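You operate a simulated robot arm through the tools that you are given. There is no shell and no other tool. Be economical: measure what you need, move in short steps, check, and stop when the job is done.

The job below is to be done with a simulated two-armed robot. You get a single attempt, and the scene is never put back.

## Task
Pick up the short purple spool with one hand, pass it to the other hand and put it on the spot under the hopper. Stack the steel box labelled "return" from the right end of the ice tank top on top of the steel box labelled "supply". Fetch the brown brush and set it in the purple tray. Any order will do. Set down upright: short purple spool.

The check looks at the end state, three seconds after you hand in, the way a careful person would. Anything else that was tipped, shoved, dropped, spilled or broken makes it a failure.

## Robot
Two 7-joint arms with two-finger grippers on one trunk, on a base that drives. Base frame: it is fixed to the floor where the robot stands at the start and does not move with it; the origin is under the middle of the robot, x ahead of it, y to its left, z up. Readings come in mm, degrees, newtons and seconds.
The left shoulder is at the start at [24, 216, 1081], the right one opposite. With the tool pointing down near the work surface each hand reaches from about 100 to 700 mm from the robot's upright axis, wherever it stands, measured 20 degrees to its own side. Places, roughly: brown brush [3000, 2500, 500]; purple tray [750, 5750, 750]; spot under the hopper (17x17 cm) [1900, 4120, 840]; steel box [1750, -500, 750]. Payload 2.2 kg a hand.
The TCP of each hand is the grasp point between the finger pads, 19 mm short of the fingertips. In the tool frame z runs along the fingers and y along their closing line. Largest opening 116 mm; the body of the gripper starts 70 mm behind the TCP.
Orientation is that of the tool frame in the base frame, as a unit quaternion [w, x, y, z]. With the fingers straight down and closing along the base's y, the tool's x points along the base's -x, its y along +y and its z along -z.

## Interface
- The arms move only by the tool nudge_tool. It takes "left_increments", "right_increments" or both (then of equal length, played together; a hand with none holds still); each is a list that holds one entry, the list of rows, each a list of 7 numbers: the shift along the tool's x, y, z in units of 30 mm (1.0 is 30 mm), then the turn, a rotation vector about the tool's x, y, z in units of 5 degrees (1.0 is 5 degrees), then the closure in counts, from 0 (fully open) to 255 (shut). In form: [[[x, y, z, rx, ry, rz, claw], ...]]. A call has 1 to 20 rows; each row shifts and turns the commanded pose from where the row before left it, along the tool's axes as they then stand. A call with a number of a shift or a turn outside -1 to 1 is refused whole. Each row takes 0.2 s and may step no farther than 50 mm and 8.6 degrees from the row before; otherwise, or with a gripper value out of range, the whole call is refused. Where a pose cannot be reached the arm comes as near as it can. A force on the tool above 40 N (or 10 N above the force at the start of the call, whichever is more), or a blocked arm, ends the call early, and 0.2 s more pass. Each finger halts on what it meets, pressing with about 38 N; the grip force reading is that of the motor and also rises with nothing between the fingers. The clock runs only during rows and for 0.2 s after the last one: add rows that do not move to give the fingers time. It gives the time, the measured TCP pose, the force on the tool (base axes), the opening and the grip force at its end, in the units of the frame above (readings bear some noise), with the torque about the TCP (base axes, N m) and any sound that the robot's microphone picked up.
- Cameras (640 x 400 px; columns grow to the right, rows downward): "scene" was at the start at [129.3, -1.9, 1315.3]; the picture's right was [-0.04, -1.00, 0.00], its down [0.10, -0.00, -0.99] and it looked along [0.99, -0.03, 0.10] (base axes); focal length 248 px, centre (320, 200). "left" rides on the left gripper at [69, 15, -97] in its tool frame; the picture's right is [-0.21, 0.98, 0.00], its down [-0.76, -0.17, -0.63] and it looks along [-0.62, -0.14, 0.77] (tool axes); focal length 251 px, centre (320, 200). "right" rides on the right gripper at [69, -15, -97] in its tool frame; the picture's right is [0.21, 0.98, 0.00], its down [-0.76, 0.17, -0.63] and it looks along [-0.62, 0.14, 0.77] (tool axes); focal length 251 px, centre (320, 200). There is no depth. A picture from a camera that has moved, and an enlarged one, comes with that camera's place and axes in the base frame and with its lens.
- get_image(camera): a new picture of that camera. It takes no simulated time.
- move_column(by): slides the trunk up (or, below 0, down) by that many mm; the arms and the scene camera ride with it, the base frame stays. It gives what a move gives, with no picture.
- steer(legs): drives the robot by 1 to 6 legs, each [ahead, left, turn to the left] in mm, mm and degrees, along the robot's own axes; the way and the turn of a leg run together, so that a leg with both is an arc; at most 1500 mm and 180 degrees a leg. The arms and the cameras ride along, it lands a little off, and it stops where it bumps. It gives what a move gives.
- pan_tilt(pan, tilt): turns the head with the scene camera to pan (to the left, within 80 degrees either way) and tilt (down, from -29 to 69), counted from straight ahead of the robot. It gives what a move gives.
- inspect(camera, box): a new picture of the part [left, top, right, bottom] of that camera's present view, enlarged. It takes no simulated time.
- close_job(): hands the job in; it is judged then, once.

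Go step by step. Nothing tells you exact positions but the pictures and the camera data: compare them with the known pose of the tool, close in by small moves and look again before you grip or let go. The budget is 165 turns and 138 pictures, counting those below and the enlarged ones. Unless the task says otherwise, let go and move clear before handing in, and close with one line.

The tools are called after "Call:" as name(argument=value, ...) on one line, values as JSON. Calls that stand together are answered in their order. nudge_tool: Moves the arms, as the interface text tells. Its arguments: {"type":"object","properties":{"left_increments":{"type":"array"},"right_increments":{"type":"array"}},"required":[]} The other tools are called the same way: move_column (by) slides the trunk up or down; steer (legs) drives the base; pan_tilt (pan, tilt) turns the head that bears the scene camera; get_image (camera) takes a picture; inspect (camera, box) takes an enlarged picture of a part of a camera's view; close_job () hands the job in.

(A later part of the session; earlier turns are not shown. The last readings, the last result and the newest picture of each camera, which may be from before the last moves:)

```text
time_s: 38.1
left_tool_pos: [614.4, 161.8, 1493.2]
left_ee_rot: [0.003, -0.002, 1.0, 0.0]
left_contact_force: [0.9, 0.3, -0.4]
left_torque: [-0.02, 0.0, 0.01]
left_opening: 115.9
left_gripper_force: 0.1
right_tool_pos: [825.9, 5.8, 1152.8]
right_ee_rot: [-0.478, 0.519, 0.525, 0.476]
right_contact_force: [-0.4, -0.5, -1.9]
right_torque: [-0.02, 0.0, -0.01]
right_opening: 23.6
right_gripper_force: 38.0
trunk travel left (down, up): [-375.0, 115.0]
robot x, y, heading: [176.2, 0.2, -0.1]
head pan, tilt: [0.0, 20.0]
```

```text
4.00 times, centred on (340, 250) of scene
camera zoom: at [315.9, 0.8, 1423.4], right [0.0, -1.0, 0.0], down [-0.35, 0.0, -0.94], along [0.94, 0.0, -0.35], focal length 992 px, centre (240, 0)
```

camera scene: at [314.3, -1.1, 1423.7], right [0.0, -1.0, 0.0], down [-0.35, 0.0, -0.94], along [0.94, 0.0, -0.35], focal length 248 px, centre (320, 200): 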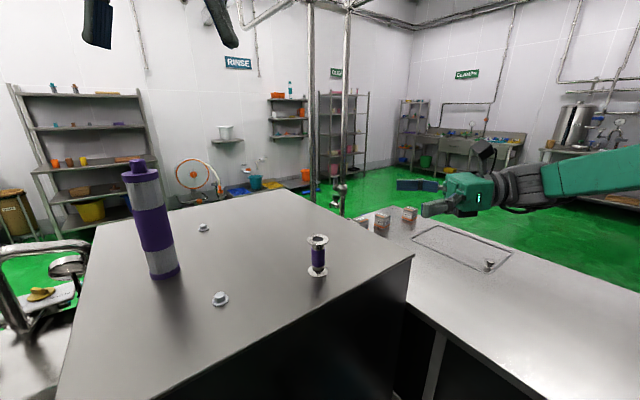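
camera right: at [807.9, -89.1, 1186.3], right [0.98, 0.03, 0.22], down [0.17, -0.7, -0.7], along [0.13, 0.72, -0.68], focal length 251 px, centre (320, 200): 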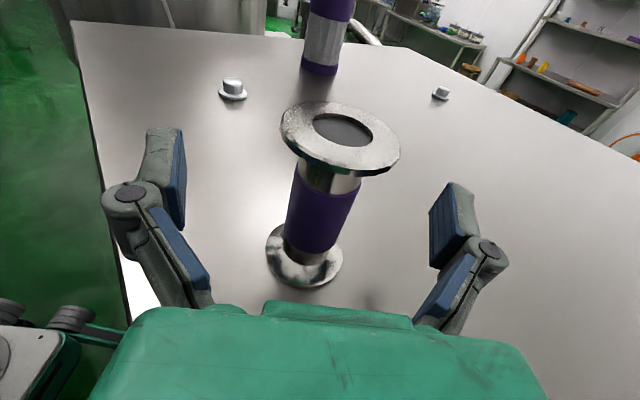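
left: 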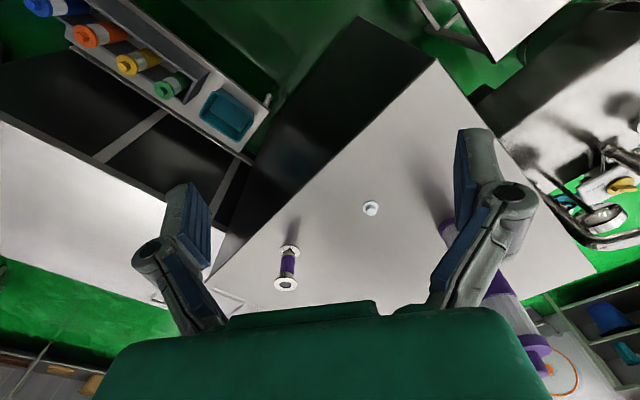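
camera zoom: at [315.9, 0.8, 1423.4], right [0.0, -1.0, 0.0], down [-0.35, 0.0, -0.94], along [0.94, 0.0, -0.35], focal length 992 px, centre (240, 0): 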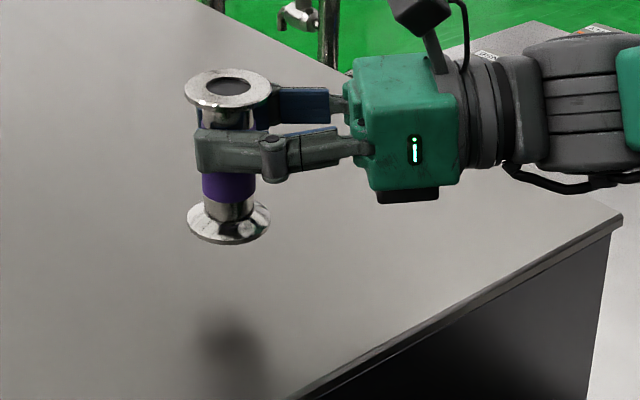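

Held firmly and upright. Now I ready the left hand the same way (mirrored), while the right lifts to about z 1270 and draws back a bit.

Call:
nudge_tool(left_increments=[[[0, 0, 0.3, 0, 0, -1, 0], [0, 0, 0.3, 0, 0, -1, 0], [0, 0, 0.3, 0, 0, -1, 0], [0, 0, 0.3, 0, 0, -1, 0], [0, 0, 0.3, 0, 0, -1, 0], [0, 0, 0.3, 0, 0, -1, 0], [0, 0, 0.3, 0, 0, -1, 0], [0, 0, 0.3, 0, 0, -1, 0], [0, 0, 0.3, 0, 0, -1, 0], [0, 0, 0.3, 0, 0, -1, 0], [0, 0, 0.3, 0, 0, -1, 0], [0, 0, 0.3, 0, 0, -1, 0], [0, 0, 0.3, 0, 0, -1, 0], [0, 0, 0.3, 0, 0, -1, 0], [0, 0, 0.3, 0, 0, -1, 0], [0, 0, 0.3, 0, 0, -1, 0], [0, 0, 0.3, 0, 0, -1, 0], [0, 0, 0.3, 0, 0, -1, 0]]], right_increments=[[[0.5, 0, 0, 0, 0, 0, 255], [0.5, 0, 0, 0, 0, 0, 255], [0.5, 0, 0, 0, 0, 0, 255], [0.5, 0, 0, 0, 0, 0, 255], [0.5, 0, 0, 0, 0, 0, 255], [0.5, -0.3, 0, 0, 0, 0, 255], [0.5, -0.3, 0, 0, 0, 0, 255], [0.3, -0.3, 0, 0, 0, 0, 255], [0, -0.3, 0, 0, 0, 0, 255], [0, -0.3, 0, 0, 0, 0, 255], [0, -0.3, 0, 0, 0, 0, 255], [0, -0.3, 0, 0, 0, 0, 255], [0, -0.3, 0, 0, 0, 0, 255], [0, -0.3, 0, 0, 0, 0, 255], [0, 0, 0, 0, 0, 0, 255], [0, 0, 0, 0, 0, 0, 255], [0, 0, 0, 0, 0, 0, 255], [0, 0, 0, 0, 0, 0, 255]]])

Call:
nudge_tool(left_increments=[[[0, 0, 0, 0, 1, 0, 0], [0, 0, 0, 0, 1, 0, 0], [0, 0, 0, 0, 1, 0, 0], [0, 0, 0, 0, 1, 0, 0], [0, 0, 0, 0, 1, 0, 0], [0, 0, 0, 0, 1, 0, 0], [0, 0, 0, 0, 1, 0, 0], [0, 0, 0, 0, 1, 0, 0], [0, 0, 0, 0, 1, 0, 0], [0, 0, 0, 0, 1, 0, 0], [0, 0, 0, 0, 1, 0, 0], [0, 0, 0, 0, 1, 0, 0], [0, 0, 0, 0, 1, 0, 0], [0, 0, 0, 0, 1, 0, 0], [0, 0, 0, 0, 1, 0, 0], [0, 0, 0, 0, 1, 0, 0], [0, 0, 0, 0, 1, 0, 0], [0, 0, 0, 0, 0, 0, 0]]])

Call:
get_image(camera="scene")

Call:
get_image(camera="left")

```text
time_s: 41.9
left_tool_pos: [616.2, 161.6, 1331.9]
left_ee_rot: [-0.002, 0.709, -0.705, 0.001]
left_contact_force: [-0.2, -0.3, -0.3]
left_torque: [-0.05, 0.06, -0.02]
left_opening: 115.4
left_gripper_force: 0.1
right_tool_pos: [744.6, 14.9, 1268.2]
right_ee_rot: [-0.478, 0.519, 0.524, 0.477]
right_contact_force: [-0.3, -0.1, -1.5]
right_torque: [-0.05, 0.02, 0.04]
right_opening: 23.1
right_gripper_force: 38.3
trunk travel left (down, up): [-375.0, 115.0]
robot x, y, heading: [175.0, 3.1, -0.1]
head pan, tilt: [0.0, 20.0]
```

```text
time_s: 45.7
left_tool_pos: [614.6, 163.5, 1332.3]
left_ee_rot: [-0.476, -0.52, 0.522, -0.48]
left_contact_force: [-1.0, 0.2, 0.5]
left_torque: [-0.04, 0.0, 0.01]
left_opening: 116.1
left_gripper_force: 0.0
right_tool_pos: [744.6, 16.7, 1267.0]
right_ee_rot: [-0.477, 0.519, 0.525, 0.476]
right_contact_force: [0.2, -0.2, -1.1]
right_torque: [0.01, 0.02, -0.02]
right_opening: 22.8
right_gripper_force: 38.4
trunk travel left (down, up): [-375.0, 115.0]
robot x, y, heading: [176.4, -0.8, 0.2]
head pan, tilt: [0.0, 20.0]
```

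```text
104 pictures are left
camera scene: at [314.9, 3.2, 1423.6], right [0.0, -1.0, 0.0], down [-0.35, 0.0, -0.94], along [0.94, 0.0, -0.35], focal length 248 px, centre (320, 200)
```

scene: 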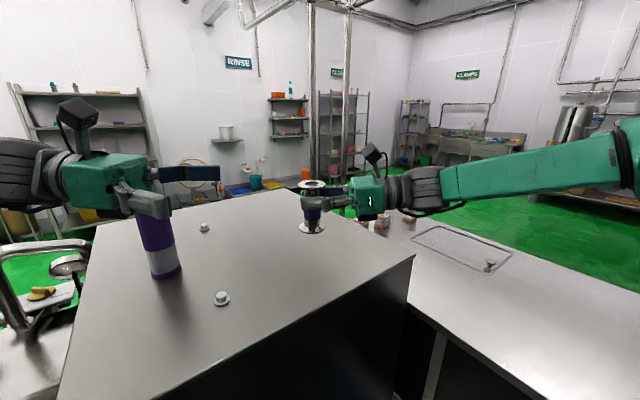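

```text
103 pictures are left
camera left: at [599.5, 253.1, 1407.8], right [-0.98, 0.02, -0.22], down [0.17, 0.69, -0.7], along [0.14, -0.72, -0.68], focal length 251 px, centre (320, 200)
```

left: 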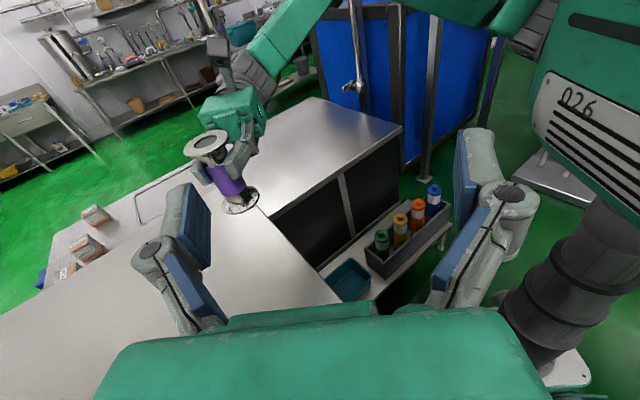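

The tall roll stands close behind where the left wrist would be, so I'll do the handover nearer to me, at x≈650.

Call:
nudge_tool(right_increments=[[[0, -0.6, 0, 0, 0, 0, 255], [0, -0.6, 0, 0, 0, 0, 255], [0, -0.6, 0, 0, 0, 0, 255], [0, -0.6, 0, 0, 0, 0, 255], [0, -0.6, 0, 0, 0, 0, 255], [0, -0.17, 0, 0, 0, 0, 255], [0, 0, 0, 0, 0, 0, 255], [0, 0, 0, 0, 0, 0, 255]]], left_increments=[[[-0.55, -0.2, 0.1, 0, 0, 0, 0], [-0.55, -0.2, 0.1, 0, 0, 0, 0], [-0.55, -0.2, 0.1, 0, 0, 0, 0], [-0.55, -0.2, 0.1, 0, 0, 0, 0], [-0.55, -0.2, 0.1, 0, 0, 0, 0], [0, -0.17, 0.1, 0, 0, 0, 0], [0, 0, 0, 0, 0, 0, 0], [0, 0, 0, 0, 0, 0, 0]]])

Call:
get_image(camera="scene")

Call:
get_image(camera="left")

```text
time_s: 47.5
left_tool_pos: [649.7, 151.8, 1247.1]
left_ee_rot: [-0.477, -0.519, 0.522, -0.48]
left_contact_force: [-0.5, 0.5, -0.5]
left_torque: [-0.01, -0.01, 0.02]
left_opening: 115.8
left_gripper_force: 0.0
right_tool_pos: [649.0, 16.7, 1267.1]
right_ee_rot: [-0.477, 0.519, 0.525, 0.476]
right_contact_force: [0.3, 0.5, -2.0]
right_torque: [-0.07, 0.01, 0.0]
right_opening: 23.0
right_gripper_force: 37.9
trunk travel left (down, up): [-375.0, 115.0]
robot x, y, heading: [177.5, 4.2, -0.1]
head pan, tilt: [0.0, 20.0]
```

```text
102 pictures are left
camera scene: at [315.0, 2.5, 1423.6], right [0.0, -1.0, 0.0], down [-0.35, 0.0, -0.94], along [0.94, 0.0, -0.35], focal length 248 px, centre (320, 200)
```

scene: 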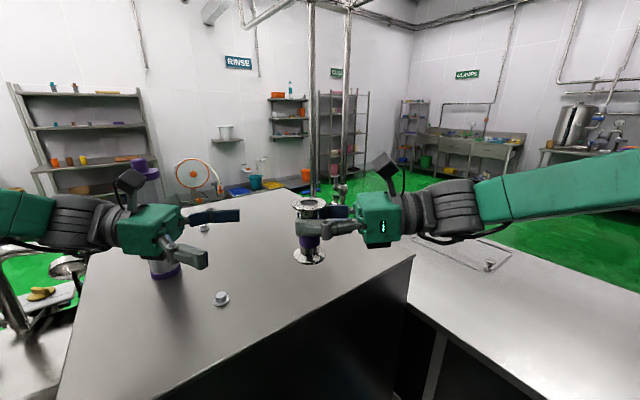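

```text
101 pictures are left
camera left: at [634.6, 242.8, 1322.8], right [-0.98, 0.02, -0.22], down [0.17, 0.7, -0.7], along [0.14, -0.72, -0.68], focal length 251 px, centre (320, 200)
```

left: 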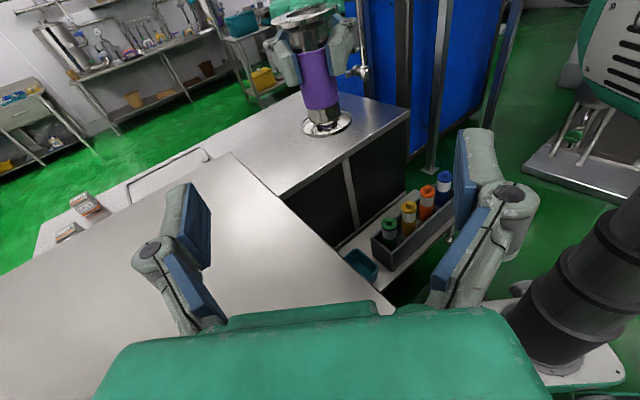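

Left is aligned facing the spool. I move in most of the way along its fingers, then check.

Call:
nudge_tool(left_increments=[[[-0.02, 0, 0.8, 0, 0, 0, 0], [-0.02, 0, 0.8, 0, 0, 0, 0], [-0.03, 0, 0.8, 0, 0, 0, 0], [0, 0, 0.8, 0, 0, 0, 0], [0, 0, 0.5, 0, 0, 0, 0], [0, 0, 0, 0, 0, 0, 0], [0, 0, 0, 0, 0, 0, 0]]])

Call:
get_image(camera="left")

Call:
inspect(camera="scene", box=[220, 170, 400, 282])

```text
time_s: 49.1
left_tool_pos: [651.7, 41.0, 1234.9]
left_ee_rot: [-0.477, -0.519, 0.523, -0.478]
left_contact_force: [-0.3, -0.1, -0.3]
left_torque: [0.04, 0.01, 0.0]
left_opening: 116.0
left_gripper_force: 0.1
right_tool_pos: [648.4, 17.0, 1268.1]
right_ee_rot: [-0.478, 0.519, 0.524, 0.477]
right_contact_force: [0.0, -0.1, -2.8]
right_torque: [-0.01, 0.0, 0.03]
right_opening: 23.0
right_gripper_force: 38.1
trunk travel left (down, up): [-375.0, 115.0]
robot x, y, heading: [180.9, -0.6, 0.1]
head pan, tilt: [0.0, 20.0]
```

```text
100 pictures are left
camera left: at [636.0, 131.4, 1311.7], right [-0.98, 0.02, -0.22], down [0.17, 0.7, -0.7], along [0.14, -0.72, -0.68], focal length 251 px, centre (320, 200)
```

left: 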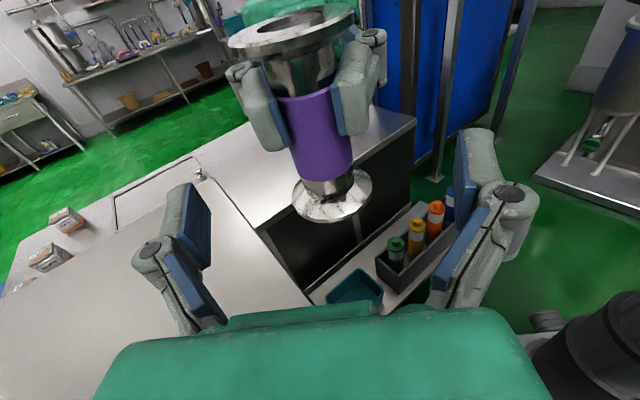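

```text
3.56 times, centred on (310, 226) of scene
camera zoom: at [315.3, 1.6, 1423.5], right [0.0, -1.0, 0.0], down [-0.35, 0.0, -0.94], along [0.94, 0.0, -0.35], focal length 882 px, centre (356, 108)
```

zoom: 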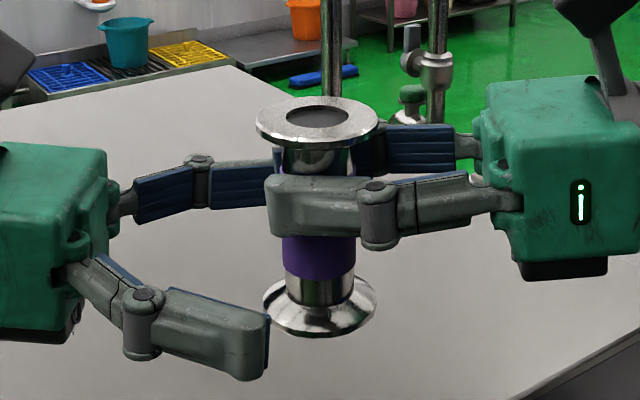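

Room under the right fingers is about 28 mm, so I aim the left pads at z≈1240 and move the last 24 mm.

Call:
nudge_tool(left_increments=[[[0.23, 0.1, 0, 0, 0, 0, 0], [0, 0, 0.4, 0, 0, 0, 0], [0, 0, 0.4, 0, 0, 0, 0], [0, 0, 0, 0, 0, 0, 0], [0, 0, 0, 0, 0, 0, 0]]])

Call:
get_image(camera="left")

Call:
inspect(camera="scene", box=[240, 180, 370, 261])

```text
time_s: 50.3
left_tool_pos: [648.5, 16.7, 1241.1]
left_ee_rot: [-0.476, -0.52, 0.522, -0.479]
left_contact_force: [-0.5, 0.5, 0.1]
left_torque: [0.02, 0.01, 0.0]
left_opening: 116.1
left_gripper_force: 0.1
right_tool_pos: [649.9, 16.5, 1267.6]
right_ee_rot: [-0.478, 0.519, 0.525, 0.477]
right_contact_force: [1.2, -1.2, -2.7]
right_torque: [-0.01, -0.03, 0.03]
right_opening: 22.5
right_gripper_force: 38.6
trunk travel left (down, up): [-375.0, 115.0]
robot x, y, heading: [176.7, -1.2, 0.1]
head pan, tilt: [0.0, 20.0]
```

```text
98 pictures are left
camera left: at [632.7, 107.5, 1316.9], right [-0.98, 0.02, -0.22], down [0.17, 0.7, -0.7], along [0.14, -0.72, -0.68], focal length 251 px, centre (320, 200)
```

left: 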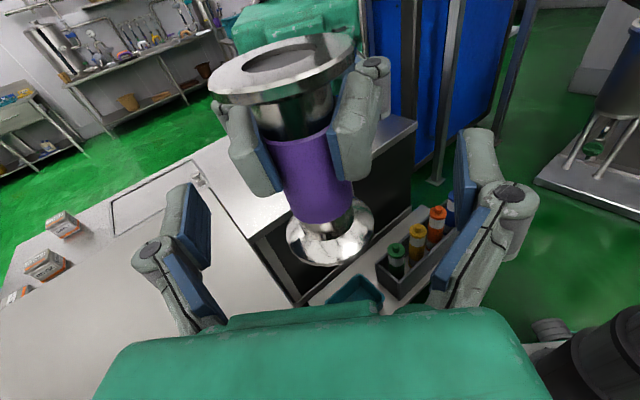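

```text
4.92 times, centred on (305, 220) of scene
camera zoom: at [315.4, 1.4, 1423.5], right [0.0, -1.0, 0.0], down [-0.35, 0.0, -0.94], along [0.94, 0.0, -0.35], focal length 1221 px, centre (394, 99)
```

zoom: 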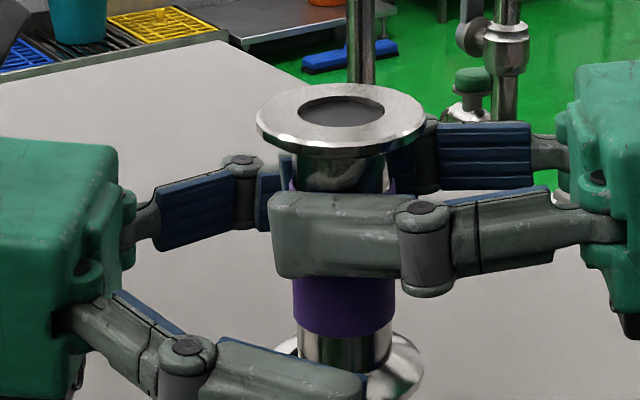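

The left pads straddle the lower purple part. Closing the left hand with the right still holding.

Call:
nudge_tool(left_increments=[[[0, 0, 0, 0, 0, 0, 130], [0, 0, 0, 0, 0, 0, 160], [0, 0, 0, 0, 0, 0, 190], [0, 0, 0, 0, 0, 0, 255], [0, 0, 0, 0, 0, 0, 255], [0, 0, 0, 0, 0, 0, 255]]])

Call:
inspect(camera="scene", box=[240, 180, 370, 261])

```text
time_s: 51.7
left_tool_pos: [648.1, 17.8, 1240.6]
left_ee_rot: [-0.475, -0.521, 0.522, -0.48]
left_contact_force: [9.4, -4.1, -0.2]
left_torque: [-0.02, -0.02, 0.05]
left_opening: 23.0
left_gripper_force: 38.1
right_tool_pos: [649.1, 16.0, 1268.2]
right_ee_rot: [-0.478, 0.519, 0.525, 0.476]
right_contact_force: [-8.7, 4.2, -2.5]
right_torque: [0.08, 0.24, -0.02]
right_opening: 22.7
right_gripper_force: 38.1
trunk travel left (down, up): [-375.0, 115.0]
robot x, y, heading: [179.4, -0.3, 0.0]
head pan, tilt: [0.0, 20.0]
```

```text
4.92 times, centred on (305, 220) of scene
camera zoom: at [315.2, 1.5, 1423.5], right [0.0, -1.0, 0.0], down [-0.35, 0.0, -0.94], along [0.94, 0.0, -0.35], focal length 1221 px, centre (394, 99)
```

zoom: 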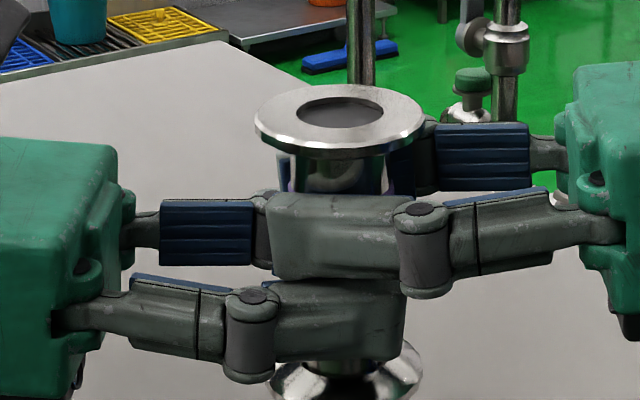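

Both hands hold it, no clash. I open the right hand and back it straight away along its fingers.

Call:
nudge_tool(left_increments=[[[0, 0, 0, 0, 0, 0, 255], [0, 0, 0, 0, 0, 0, 255], [0, 0, 0, 0, 0, 0, 255], [0, 0, 0, 0, 0, 0, 255], [0, 0, 0, 0, 0, 0, 255], [0, 0, 0, 0, 0, 0, 255], [0, 0, 0, 0, 0, 0, 255], [0, 0, 0, 0, 0, 0, 255], [0, 0, 0, 0, 0, 0, 255]]], right_increments=[[[0, 0, 0, 0, 0, 0, 180], [0, 0, 0, 0, 0, 0, 100], [0, 0, 0, 0, 0, 0, 0], [0, 0, 0, 0, 0, 0, 0], [0, 0, -0.8, 0, 0, 0, 0], [0, 0, -0.9, 0, 0, 0, 0], [0, 0, -0.9, 0, 0, 0, 0], [0, 0, -0.9, 0, 0, 0, 0], [0, 0, -0.9, 0, 0, 0, 0]]])

Call:
get_image(camera="scene")

```text
time_s: 53.7
left_tool_pos: [647.1, 16.0, 1242.5]
left_ee_rot: [-0.476, -0.52, 0.523, -0.479]
left_contact_force: [-0.3, -0.8, 0.4]
left_torque: [0.04, 0.02, 0.03]
left_opening: 22.8
left_gripper_force: 38.3
right_tool_pos: [650.5, -117.6, 1282.7]
right_ee_rot: [-0.479, 0.517, 0.525, 0.477]
right_contact_force: [-0.4, 0.0, 0.3]
right_torque: [0.04, -0.01, -0.01]
right_opening: 115.9
right_gripper_force: 0.1
trunk travel left (down, up): [-375.0, 115.0]
robot x, y, heading: [179.9, -3.4, 0.3]
head pan, tilt: [0.0, 20.0]
```

```text
95 pictures are left
camera scene: at [314.2, -1.0, 1423.6], right [0.0, -1.0, 0.0], down [-0.35, 0.0, -0.94], along [0.94, 0.0, -0.35], focal length 248 px, centre (320, 200)
```

scene: 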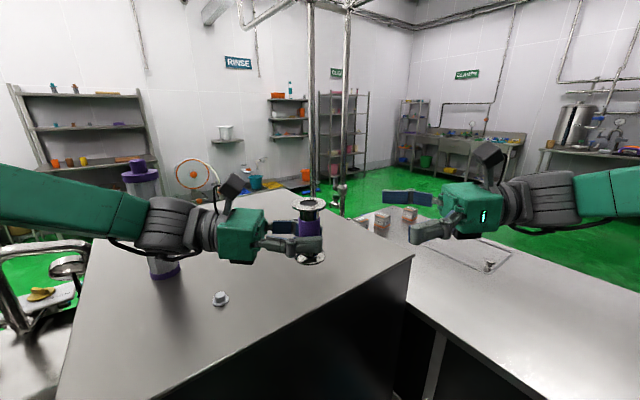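

Handover done: the left hand holds the short spool. I back off from the tank, then draw both hands in for driving.

Call:
steer(legs=[[-180, 0, 0]])

Call:
nudge_tool(left_increments=[[[0, 0.8, 0, 0, 0, 0, 255], [0, 0.8, 0, 0, 0, 0, 255], [0, 0.8, -0.3, 0, 0, 0, 255], [0, 0.8, -0.5, 0, 0, 0, 255], [0, 0.8, -0.5, 0, 0, 0, 255], [0, 0, 0, 0, 0, 0, 255]]], right_increments=[[[0, -0.8, 0, 0, 0, 0, 0], [0, -0.8, 0, 0, 0, 0, 0], [0, -0.8, 0, 0, 0, 0, 0], [0, -0.8, 0, 0, 0, 0, 0], [0, -0.8, 0, 0, 0, 0, 0], [0, 0, 0, 0, 0, 0, 0]]])

Call:
pan_tilt(pan=78, tilt=30)

Call:
get_image(camera="scene")

Call:
pan_tilt(pan=-78, tilt=30)

Call:
get_image(camera="scene")

```text
time_s: 55.2
left_tool_pos: [471.5, 16.0, 1241.2]
left_ee_rot: [-0.477, -0.52, 0.523, -0.479]
left_contact_force: [-1.6, -0.4, -1.1]
left_torque: [0.02, 0.02, 0.04]
left_opening: 23.0
left_gripper_force: 38.1
right_tool_pos: [474.1, -117.3, 1282.1]
right_ee_rot: [-0.479, 0.519, 0.525, 0.476]
right_contact_force: [0.4, -0.6, 0.0]
right_torque: [-0.03, -0.01, -0.02]
right_opening: 116.0
right_gripper_force: 0.0
trunk travel left (down, up): [-375.0, 115.0]
robot x, y, heading: [-3.6, -1.7, 0.0]
head pan, tilt: [0.0, 20.0]
```

```text
time_s: 56.6
left_tool_pos: [349.5, 54.7, 1243.4]
left_ee_rot: [-0.476, -0.519, 0.523, -0.48]
left_contact_force: [-0.5, 0.0, -1.9]
left_torque: [-0.02, 0.02, -0.03]
left_opening: 22.4
left_gripper_force: 38.3
right_tool_pos: [350.5, -118.7, 1281.6]
right_ee_rot: [-0.476, 0.519, 0.525, 0.477]
right_contact_force: [0.4, 0.5, 0.6]
right_torque: [0.01, 0.02, 0.03]
right_opening: 116.1
right_gripper_force: 0.0
trunk travel left (down, up): [-375.0, 115.0]
robot x, y, heading: [3.1, -2.1, -0.1]
head pan, tilt: [0.0, 20.0]
```

```text
time_s: 58.1
left_tool_pos: [347.1, 54.7, 1244.7]
left_ee_rot: [-0.476, -0.518, 0.525, -0.479]
left_contact_force: [-0.8, 0.3, -1.8]
left_torque: [0.02, 0.0, 0.01]
left_opening: 22.7
left_gripper_force: 38.1
right_tool_pos: [347.2, -118.1, 1281.9]
right_ee_rot: [-0.476, 0.519, 0.525, 0.479]
right_contact_force: [-0.8, 0.1, 0.6]
right_torque: [0.0, 0.03, 0.0]
right_opening: 116.1
right_gripper_force: 0.0
trunk travel left (down, up): [-375.0, 115.0]
robot x, y, heading: [1.2, 1.0, 0.0]
head pan, tilt: [78.0, 30.0]
```

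```text
94 pictures are left
camera scene: at [61.2, 89.2, 1407.9], right [0.98, -0.21, 0.0], down [-0.11, -0.49, -0.87], along [0.18, 0.85, -0.5], focal length 248 px, centre (320, 200)
```

scene: 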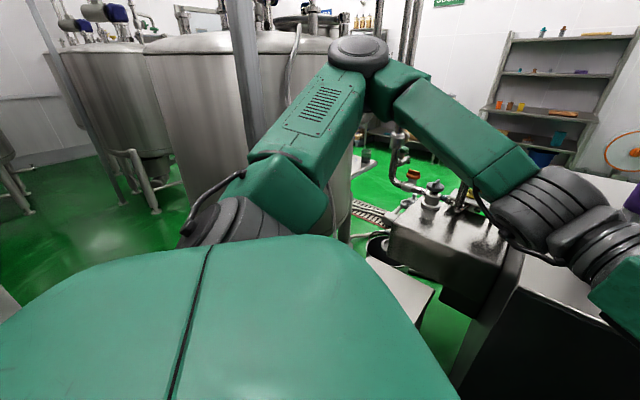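

```text
time_s: 60.5
left_tool_pos: [346.8, 53.8, 1244.4]
left_ee_rot: [-0.475, -0.519, 0.523, -0.48]
left_contact_force: [-0.3, 0.3, -2.6]
left_torque: [-0.01, -0.02, 0.0]
left_opening: 22.4
left_gripper_force: 38.0
right_tool_pos: [349.1, -118.0, 1282.7]
right_ee_rot: [-0.477, 0.517, 0.526, 0.477]
right_contact_force: [0.3, 0.5, 0.2]
right_torque: [0.04, 0.02, 0.0]
right_opening: 116.3
right_gripper_force: 0.1
trunk travel left (down, up): [-375.0, 115.0]
robot x, y, heading: [3.5, 3.2, -0.0]
head pan, tilt: [-78.0, 30.0]
```

```text
93 pictures are left
camera scene: at [61.0, -88.0, 1407.8], right [-0.98, -0.21, 0.0], down [-0.11, 0.49, -0.87], along [0.18, -0.85, -0.5], focal length 248 px, centre (320, 200)
```

scene: 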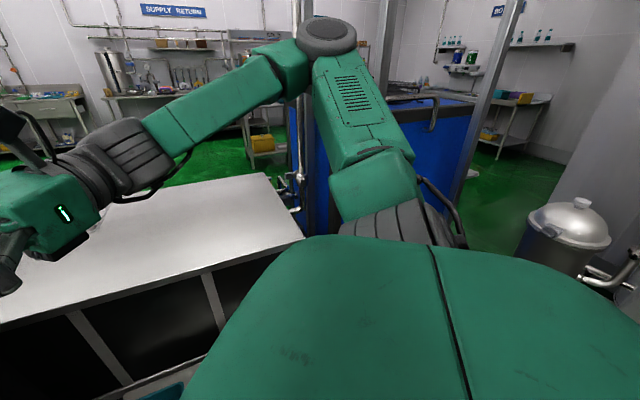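

Elbows stick out to the sides, so I need a proper map of the passages. I rotate in place and look around.

Call:
steer(legs=[[0, 0, 90]])

Call:
pan_tilt(pan=0, tilt=25)

Call:
get_image(camera="scene")

Call:
pan_tilt(pan=55, tilt=25)

Call:
get_image(camera="scene")

```text
time_s: 64.7
left_tool_pos: [-49.5, 348.4, 1244.5]
left_ee_rot: [0.002, 0.738, -0.009, 0.675]
left_contact_force: [0.0, 0.2, -1.7]
left_torque: [0.01, 0.01, 0.0]
left_opening: 22.3
left_gripper_force: 37.6
right_tool_pos: [124.2, 346.7, 1282.7]
right_ee_rot: [-0.675, 0.001, 0.738, 0.007]
right_contact_force: [-0.9, 0.0, 0.4]
right_torque: [-0.01, 0.0, 0.0]
right_opening: 116.2
right_gripper_force: 0.0
trunk travel left (down, up): [-375.0, 115.0]
robot x, y, heading: [0.7, 0.1, 89.1]
head pan, tilt: [-78.0, 30.0]
```

```text
time_s: 66.2
left_tool_pos: [-48.5, 345.8, 1244.8]
left_ee_rot: [0.001, 0.737, -0.009, 0.676]
left_contact_force: [0.3, 0.4, -2.0]
left_torque: [-0.02, -0.01, -0.02]
left_opening: 22.2
left_gripper_force: 37.8
right_tool_pos: [123.7, 344.5, 1283.6]
right_ee_rot: [-0.675, 0.0, 0.738, 0.007]
right_contact_force: [-0.2, -0.8, -0.4]
right_torque: [0.01, -0.01, -0.01]
right_opening: 116.1
right_gripper_force: 0.0
trunk travel left (down, up): [-375.0, 115.0]
robot x, y, heading: [-1.0, -2.6, 89.3]
head pan, tilt: [0.0, 25.0]
```

```text
92 pictures are left
camera scene: at [2.3, 136.0, 1415.6], right [1.0, -0.02, 0.0], down [-0.01, -0.43, -0.9], along [0.02, 0.9, -0.43], focal length 248 px, centre (320, 200)
```

scene: 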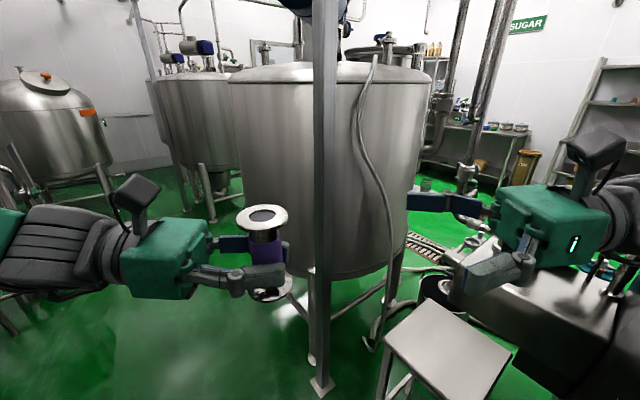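

```text
time_s: 67.5
left_tool_pos: [-49.2, 346.2, 1245.7]
left_ee_rot: [0.002, 0.738, -0.01, 0.675]
left_contact_force: [0.6, 0.2, -1.2]
left_torque: [0.0, 0.02, -0.02]
left_opening: 21.8
left_gripper_force: 37.9
right_tool_pos: [123.9, 344.4, 1281.7]
right_ee_rot: [-0.675, 0.001, 0.738, 0.008]
right_contact_force: [-0.3, -0.6, 0.1]
right_torque: [-0.03, 0.02, 0.01]
right_opening: 116.1
right_gripper_force: 0.1
trunk travel left (down, up): [-375.0, 115.0]
robot x, y, heading: [-2.0, 0.3, 88.9]
head pan, tilt: [55.0, 25.0]
```

```text
91 pictures are left
camera scene: at [-73.9, 98.0, 1415.8], right [0.59, 0.81, 0.0], down [0.34, -0.25, -0.91], along [-0.73, 0.53, -0.42], focal length 248 px, centre (320, 200)
```

scene: 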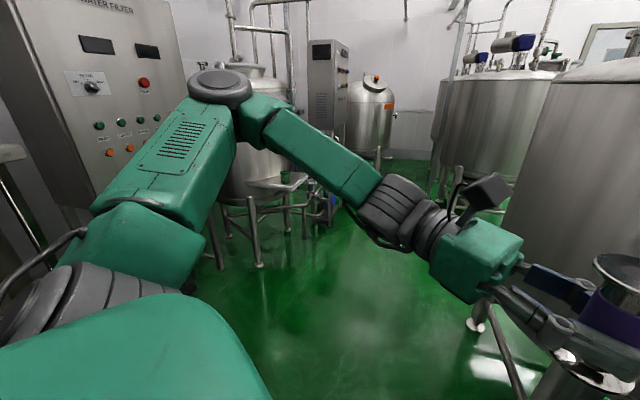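

A post stands at about [20, 880], and a tall vat is just behind it, so the eastern gap is blocked. The way round is west of the vat. I turn to face north-west, stretch the arms forward to make myself narrower, and look.

Call:
steer(legs=[[0, 0, 45]])

Call:
nudge_tool(left_increments=[[[0, -0.8, 0, 0, 0, 0, 255], [0, -0.8, 0, 0, 0, 0, 255], [0, -0.8, 0, 0, 0, 0, 255], [0, -0.8, 0.3, 0, 0, 0, 255], [0, -0.8, 0.3, 0, 0, 0, 255], [0, -0.8, 0.3, 0, 0, 0, 255], [0, -0.8, 0.3, 0, 0, 0, 255], [0, -0.6, 0.3, 0, 0, 0, 255], [0, 0, 0, 0, 0, 0, 255]]], right_increments=[[[0, 0.8, 0, 0, -1, 0, 0], [0, 0.8, 0, 0, -1, 0, 0], [0, 0.8, 0, 0, -1, 0, 0], [0, 0.8, 0, 0, -1, 0, 0], [0, 0.8, 0, 0, -1, 0, 0], [0, 0.8, 0, 0, -1, 0, 0], [0, 0.8, 0, 0, -1, 0, 0], [0, 0.6, 0, 0, -1, 0, 0], [0, 0, 0, 0, -1, 0, 0]]])

Call:
nudge_tool(right_increments=[[[0, 0, 0, 0, -1, 0, 0], [0, 0, 0, 0, -1, 0, 0], [0, 0, 0, 0, -1, 0, 0], [0, 0, 0, 0, -1, 0, 0], [0, 0, 0, 0, -1, 0, 0], [0, 0, 0, 0, -1, 0, 0], [0, 0, 0, 0, -1, 0, 0], [0, 0, 0, 0, -1, 0, 0], [0, 0, 0, 0, 0, 0, 0]]])

Call:
pan_tilt(pan=0, tilt=25)

Call:
get_image(camera="scene")

```text
time_s: 69.9
left_tool_pos: [-270.2, 219.2, 1244.8]
left_ee_rot: [-0.247, 0.69, 0.262, 0.629]
left_contact_force: [0.4, 0.2, -2.4]
left_torque: [-0.03, 0.02, -0.01]
left_opening: 21.8
left_gripper_force: 38.1
right_tool_pos: [-144.7, 335.9, 1283.2]
right_ee_rot: [-0.631, -0.27, 0.686, -0.241]
right_contact_force: [0.3, 0.2, -0.9]
right_torque: [-0.03, 0.03, -0.03]
right_opening: 115.9
right_gripper_force: 0.1
trunk travel left (down, up): [-375.0, 115.0]
robot x, y, heading: [-1.1, -2.1, 132.4]
head pan, tilt: [55.0, 25.0]
```

```text
time_s: 71.9
left_tool_pos: [-363.7, 383.2, 1245.2]
left_ee_rot: [-0.249, 0.689, 0.261, 0.629]
left_contact_force: [0.9, 0.7, -2.3]
left_torque: [0.0, 0.04, 0.01]
left_opening: 21.8
left_gripper_force: 37.6
right_tool_pos: [-269.7, 467.7, 1289.0]
right_ee_rot: [-0.319, -0.343, 0.876, -0.116]
right_contact_force: [0.4, 0.1, 0.4]
right_torque: [-0.01, 0.01, -0.02]
right_opening: 116.1
right_gripper_force: 0.0
trunk travel left (down, up): [-375.0, 115.0]
robot x, y, heading: [3.8, -0.4, 132.1]
head pan, tilt: [55.0, 25.0]
```

```text
time_s: 73.9
left_tool_pos: [-365.3, 384.0, 1245.1]
left_ee_rot: [-0.247, 0.689, 0.26, 0.629]
left_contact_force: [-0.1, -0.3, -1.9]
left_torque: [-0.02, -0.01, 0.02]
left_opening: 21.6
left_gripper_force: 37.7
right_tool_pos: [-270.6, 469.9, 1286.1]
right_ee_rot: [-0.002, -0.363, 0.932, 0.007]
right_contact_force: [0.1, 0.2, -0.2]
right_torque: [-0.02, 0.01, 0.02]
right_opening: 115.8
right_gripper_force: 0.0
trunk travel left (down, up): [-375.0, 115.0]
robot x, y, heading: [-1.6, -2.3, 132.2]
head pan, tilt: [55.0, 25.0]
```

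```text
time_s: 75.1
left_tool_pos: [-364.2, 383.9, 1244.4]
left_ee_rot: [-0.248, 0.689, 0.261, 0.629]
left_contact_force: [-0.4, -1.0, -1.4]
left_torque: [0.0, 0.0, 0.04]
left_opening: 21.4
left_gripper_force: 37.5
right_tool_pos: [-270.8, 470.3, 1286.3]
right_ee_rot: [-0.001, -0.363, 0.932, 0.007]
right_contact_force: [0.3, 0.1, -0.3]
right_torque: [0.0, -0.01, -0.01]
right_opening: 115.9
right_gripper_force: 0.0
trunk travel left (down, up): [-375.0, 115.0]
robot x, y, heading: [-1.3, 2.1, 132.0]
head pan, tilt: [0.0, 25.0]
```

```text
90 pictures are left
camera scene: at [-93.7, 101.3, 1415.4], right [0.74, 0.67, 0.0], down [0.29, -0.32, -0.9], along [-0.61, 0.67, -0.43], focal length 248 px, centre (320, 200)
```

scene: 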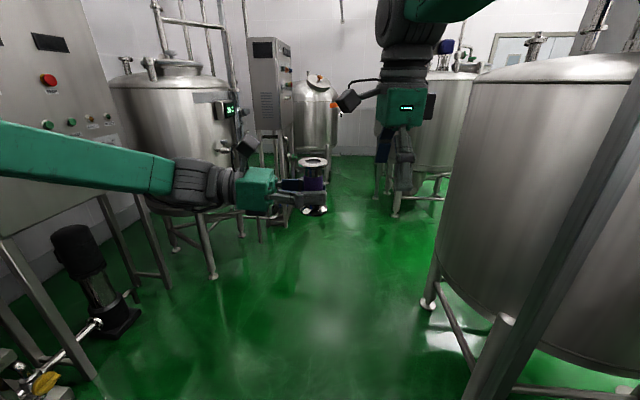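

The west side is open floor. I drive north-west in two legs, then look again toward the gap between the two vats.

Call:
steer(legs=[[1040, -110, 0], [900, -95, 0]])

Call:
pan_tilt(pan=-60, tilt=25)

Call:
get_image(camera="scene")

Call:
pan_tilt(pan=-15, tilt=25)

Call:
get_image(camera="scene")

```text
time_s: 85.0
left_tool_pos: [-1557.7, 1958.9, 1244.5]
left_ee_rot: [-0.256, 0.686, 0.27, 0.626]
left_contact_force: [0.6, -0.7, -1.4]
left_torque: [-0.02, 0.03, -0.02]
left_opening: 20.4
left_gripper_force: 37.8
right_tool_pos: [-1465.9, 2046.9, 1286.0]
right_ee_rot: [-0.001, -0.374, 0.927, 0.006]
right_contact_force: [0.3, -0.1, -0.1]
right_torque: [0.02, 0.01, 0.03]
right_opening: 116.1
right_gripper_force: 0.1
trunk travel left (down, up): [-375.0, 115.0]
robot x, y, heading: [-1183.8, 1586.3, 133.4]
head pan, tilt: [0.0, 25.0]
```

```text
time_s: 86.3
left_tool_pos: [-1555.7, 1957.4, 1246.2]
left_ee_rot: [-0.257, 0.687, 0.269, 0.625]
left_contact_force: [-0.9, -0.2, -2.6]
left_torque: [0.0, 0.02, 0.04]
left_opening: 20.3
left_gripper_force: 38.3
right_tool_pos: [-1463.0, 2045.6, 1288.5]
right_ee_rot: [-0.001, -0.375, 0.927, 0.007]
right_contact_force: [0.2, -0.6, 0.7]
right_torque: [0.0, 0.0, 0.02]
right_opening: 116.0
right_gripper_force: 0.0
trunk travel left (down, up): [-375.0, 115.0]
robot x, y, heading: [-1179.2, 1585.3, 133.5]
head pan, tilt: [-60.0, 25.0]
```

```text
89 pictures are left
camera scene: at [-1190.6, 1704.5, 1415.7], right [0.96, -0.28, 0.0], down [-0.12, -0.41, -0.91], along [0.26, 0.87, -0.42], focal length 248 px, centre (320, 200)
```

scene: 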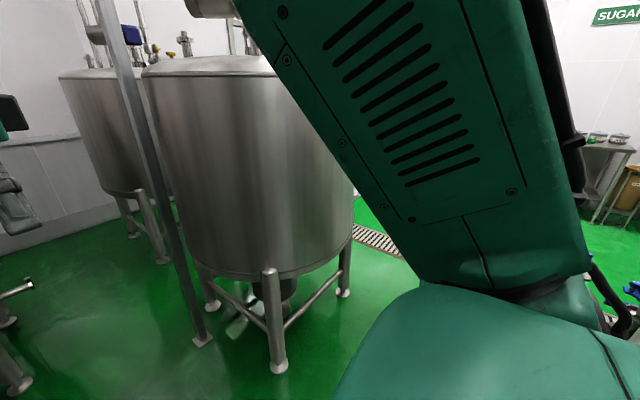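

```text
time_s: 87.4
left_tool_pos: [-1555.1, 1956.8, 1246.7]
left_ee_rot: [-0.257, 0.687, 0.269, 0.624]
left_contact_force: [0.1, 0.1, -2.1]
left_torque: [-0.02, -0.03, -0.02]
left_opening: 20.6
left_gripper_force: 38.1
right_tool_pos: [-1462.5, 2043.1, 1287.9]
right_ee_rot: [-0.002, -0.374, 0.927, 0.008]
right_contact_force: [1.3, 0.5, 0.0]
right_torque: [-0.01, -0.02, 0.05]
right_opening: 116.0
right_gripper_force: 0.0
trunk travel left (down, up): [-375.0, 115.0]
robot x, y, heading: [-1186.0, 1583.4, 133.7]
head pan, tilt: [-15.0, 25.0]
```

```text
88 pictures are left
camera scene: at [-1260.6, 1696.9, 1415.5], right [0.88, 0.48, 0.0], down [0.21, -0.37, -0.9], along [-0.43, 0.8, -0.43], focal length 248 px, centre (320, 200)
```

scene: 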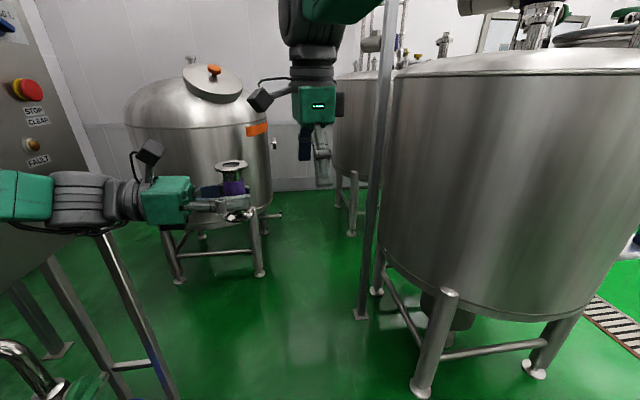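

I'm west of the gap between the vats. I turn right to face north-east along it and look.

Call:
steer(legs=[[0, 0, -95]])

Call:
pan_tilt(pan=0, tilt=25)

Call:
get_image(camera="scene")

Call:
inspect(camera="scene", box=[220, 130, 380, 230])

```text
time_s: 91.8
left_tool_pos: [-791.4, 1933.0, 1246.8]
left_ee_rot: [0.278, 0.667, -0.315, 0.615]
left_contact_force: [0.1, -0.2, -1.7]
left_torque: [-0.01, 0.02, 0.01]
left_opening: 20.1
left_gripper_force: 38.4
right_tool_pos: [-709.7, 1838.1, 1288.5]
right_ee_rot: [0.004, 0.417, 0.909, 0.007]
right_contact_force: [-0.1, -0.7, -0.1]
right_torque: [0.02, 0.0, -0.02]
right_opening: 116.1
right_gripper_force: 0.1
trunk travel left (down, up): [-375.0, 115.0]
robot x, y, heading: [-1184.4, 1582.5, 40.2]
head pan, tilt: [-15.0, 25.0]
```

```text
time_s: 92.5
left_tool_pos: [-793.7, 1930.6, 1247.7]
left_ee_rot: [0.276, 0.667, -0.315, 0.617]
left_contact_force: [0.2, 0.1, -1.7]
left_torque: [-0.01, -0.02, -0.02]
left_opening: 19.9
left_gripper_force: 38.1
right_tool_pos: [-712.5, 1832.9, 1289.8]
right_ee_rot: [0.005, 0.416, 0.909, 0.008]
right_contact_force: [-0.8, 0.1, 0.3]
right_torque: [-0.02, -0.01, 0.0]
right_opening: 115.9
right_gripper_force: 0.1
trunk travel left (down, up): [-375.0, 115.0]
robot x, y, heading: [-1185.5, 1584.6, 40.6]
head pan, tilt: [0.0, 25.0]
```

```text
87 pictures are left
camera scene: at [-1081.6, 1675.0, 1415.5], right [0.65, -0.76, 0.0], down [-0.32, -0.28, -0.9], along [0.69, 0.59, -0.43], focal length 248 px, centre (320, 200)
```

scene: 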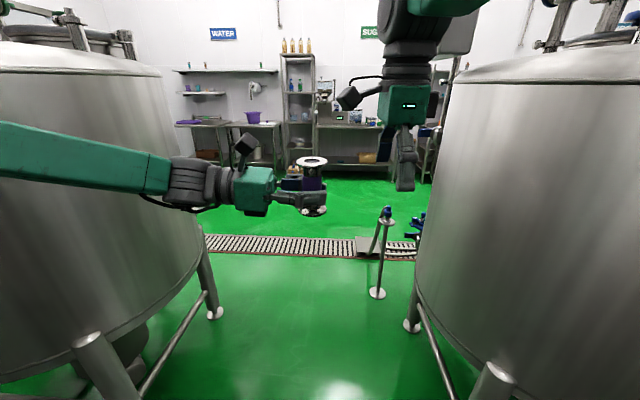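

```text
4.00 times, centred on (300, 180) of scene
camera zoom: at [-1081.6, 1675.0, 1415.5], right [0.65, -0.76, 0.0], down [-0.32, -0.28, -0.9], along [0.69, 0.59, -0.43], focal length 992 px, centre (400, 280)
```

zoom: 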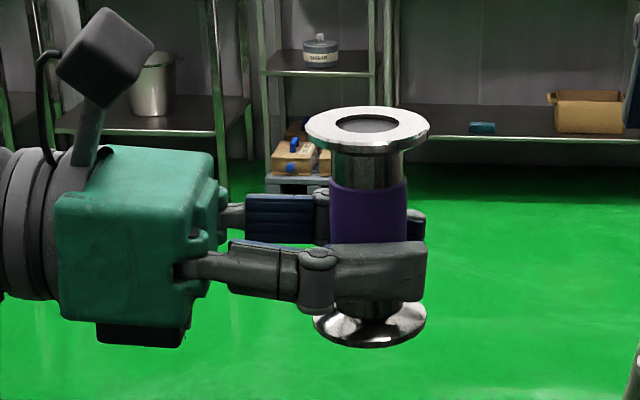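

The passage between the vats is clear, with a short valve stand to the right at its end. I drive through.

Call:
steer(legs=[[750, 60, 0], [750, 0, 0]])

Call:
get_image(camera="scene")

Call:
pan_tilt(pan=-55, tilt=25)

Call:
get_image(camera="scene")

Call:
pan_tilt(pan=60, tilt=20)

Call:
get_image(camera="scene")

```text
time_s: 100.3
left_tool_pos: [291.8, 2981.4, 1248.5]
left_ee_rot: [0.265, 0.672, -0.304, 0.621]
left_contact_force: [-0.2, 0.3, -2.8]
left_torque: [0.0, -0.01, 0.03]
left_opening: 19.3
left_gripper_force: 37.7
right_tool_pos: [376.0, 2888.0, 1290.4]
right_ee_rot: [0.004, 0.401, 0.916, 0.008]
right_contact_force: [-0.5, 0.3, 0.1]
right_torque: [0.0, 0.01, -0.01]
right_opening: 115.7
right_gripper_force: 0.0
trunk travel left (down, up): [-375.0, 115.0]
robot x, y, heading: [-82.7, 2626.1, 42.5]
head pan, tilt: [0.0, 25.0]
```

```text
85 pictures are left
camera scene: at [12.8, 2716.0, 1415.5], right [0.68, -0.74, 0.0], down [-0.31, -0.29, -0.9], along [0.67, 0.61, -0.43], focal length 248 px, centre (320, 200)
```

scene: 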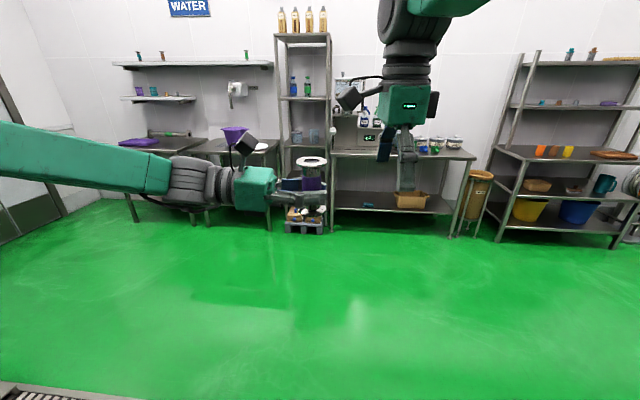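

```text
time_s: 101.5
left_tool_pos: [289.6, 2980.9, 1249.4]
left_ee_rot: [0.266, 0.671, -0.305, 0.621]
left_contact_force: [0.4, 0.6, -2.6]
left_torque: [-0.02, 0.01, -0.03]
left_opening: 19.4
left_gripper_force: 37.8
right_tool_pos: [374.6, 2886.1, 1291.9]
right_ee_rot: [0.002, 0.402, 0.916, 0.011]
right_contact_force: [0.2, 0.1, 0.3]
right_torque: [0.0, -0.01, 0.0]
right_opening: 115.9
right_gripper_force: 0.0
trunk travel left (down, up): [-375.0, 115.0]
robot x, y, heading: [-86.9, 2621.3, 42.6]
head pan, tilt: [-55.0, 25.0]
```

```text
84 pictures are left
camera scene: at [33.7, 2679.8, 1415.6], right [0.27, -0.96, 0.0], down [-0.41, -0.12, -0.91], along [0.87, 0.24, -0.42], focal length 248 px, centre (320, 200)
```

scene: 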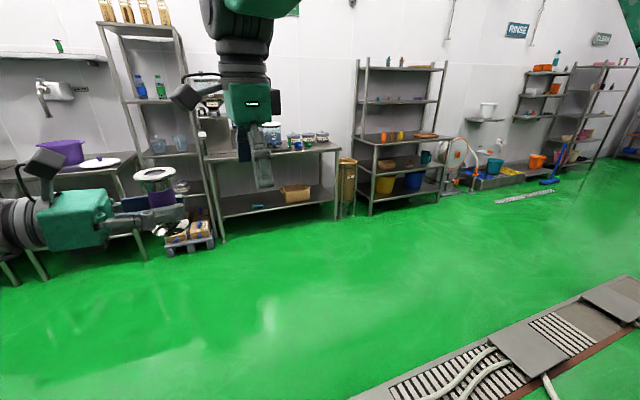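

```text
time_s: 103.5
left_tool_pos: [288.0, 2979.4, 1249.3]
left_ee_rot: [0.265, 0.672, -0.306, 0.621]
left_contact_force: [0.5, 0.6, -2.0]
left_torque: [-0.02, 0.0, 0.02]
left_opening: 19.4
left_gripper_force: 37.6
right_tool_pos: [374.4, 2886.9, 1291.8]
right_ee_rot: [0.005, 0.4, 0.917, 0.01]
right_contact_force: [0.0, -0.8, 0.4]
right_torque: [-0.02, 0.04, -0.03]
right_opening: 116.1
right_gripper_force: 0.0
trunk travel left (down, up): [-375.0, 115.0]
robot x, y, heading: [-87.6, 2621.5, 42.6]
head pan, tilt: [60.0, 20.0]
```

```text
83 pictures are left
camera scene: at [-75.6, 2746.1, 1423.6], right [0.98, 0.22, 0.0], down [0.07, -0.34, -0.94], along [-0.2, 0.92, -0.35], focal length 248 px, centre (320, 200)
```

scene: 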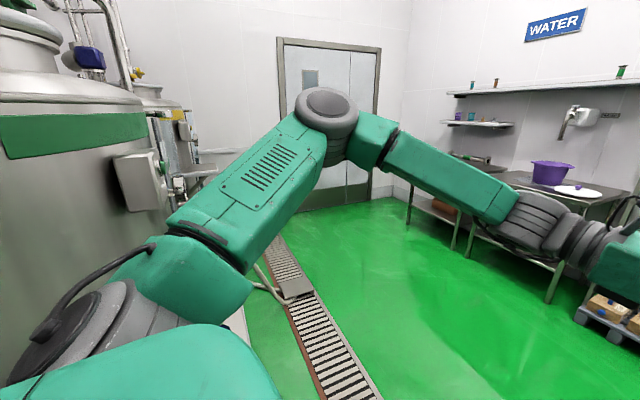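

Open floor ahead, the purple tray is at the WATER wall, and the hopper table is ahead. I cross the drain in short legs and check the hopper.

Call:
steer(legs=[[800, -90, 0], [600, -70, -3]])

Call:
pan_tilt(pan=0, tilt=25)

Call:
get_image(camera="scene")

```text
time_s: 110.8
left_tool_pos: [1461.2, 3759.8, 1251.2]
left_ee_rot: [0.285, 0.661, -0.327, 0.612]
left_contact_force: [-0.6, -0.8, -1.6]
left_torque: [0.02, -0.03, 0.04]
left_opening: 18.2
left_gripper_force: 37.9
right_tool_pos: [1539.9, 3661.2, 1292.1]
right_ee_rot: [0.005, 0.429, 0.903, 0.011]
right_contact_force: [0.9, 0.1, -0.1]
right_torque: [-0.02, 0.01, 0.0]
right_opening: 116.1
right_gripper_force: 0.1
trunk travel left (down, up): [-375.0, 115.0]
robot x, y, heading: [1062.1, 3426.6, 38.9]
head pan, tilt: [60.0, 20.0]
```

```text
time_s: 112.1
left_tool_pos: [1460.1, 3757.3, 1251.5]
left_ee_rot: [0.283, 0.661, -0.327, 0.613]
left_contact_force: [-0.2, -0.2, -2.4]
left_torque: [0.0, 0.0, -0.02]
left_opening: 18.6
left_gripper_force: 38.1
right_tool_pos: [1536.5, 3658.7, 1293.4]
right_ee_rot: [0.005, 0.429, 0.903, 0.011]
right_contact_force: [0.9, 0.9, -0.8]
right_torque: [-0.01, -0.02, 0.03]
right_opening: 116.0
right_gripper_force: 0.0
trunk travel left (down, up): [-375.0, 115.0]
robot x, y, heading: [1065.3, 3425.1, 38.6]
head pan, tilt: [0.0, 25.0]
```

```text
82 pictures are left
camera scene: at [1169.0, 3515.5, 1415.4], right [0.63, -0.78, 0.0], down [-0.33, -0.27, -0.9], along [0.7, 0.57, -0.43], focal length 248 px, centre (320, 200)
```

scene: 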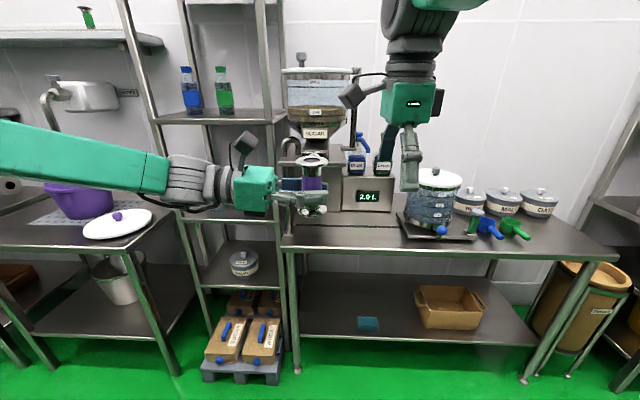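

I zoom in on the held spool and on the hopper behind it.

Call:
inspect(camera="scene", box=[230, 130, 350, 230])

Call:
inspect(camera="scene", box=[260, 50, 500, 260])

```text
4.00 times, centred on (290, 180) of scene
camera zoom: at [1169.0, 3515.5, 1415.4], right [0.63, -0.78, 0.0], down [-0.33, -0.27, -0.9], along [0.7, 0.57, -0.43], focal length 992 px, centre (440, 280)
```

zoom: 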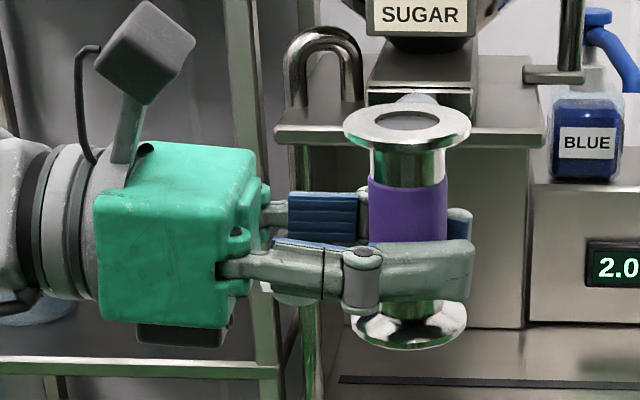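

```text
1.90 times, centred on (380, 155) of scene
camera zoom: at [1169.0, 3515.5, 1415.4], right [0.63, -0.78, 0.0], down [-0.33, -0.27, -0.9], along [0.7, 0.57, -0.43], focal length 472 px, centre (206, 286)
```

zoom: 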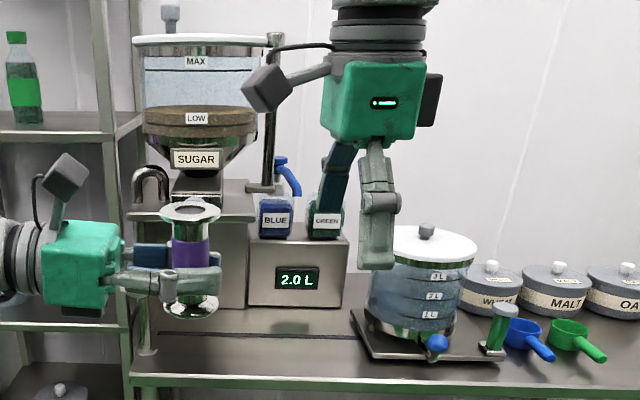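

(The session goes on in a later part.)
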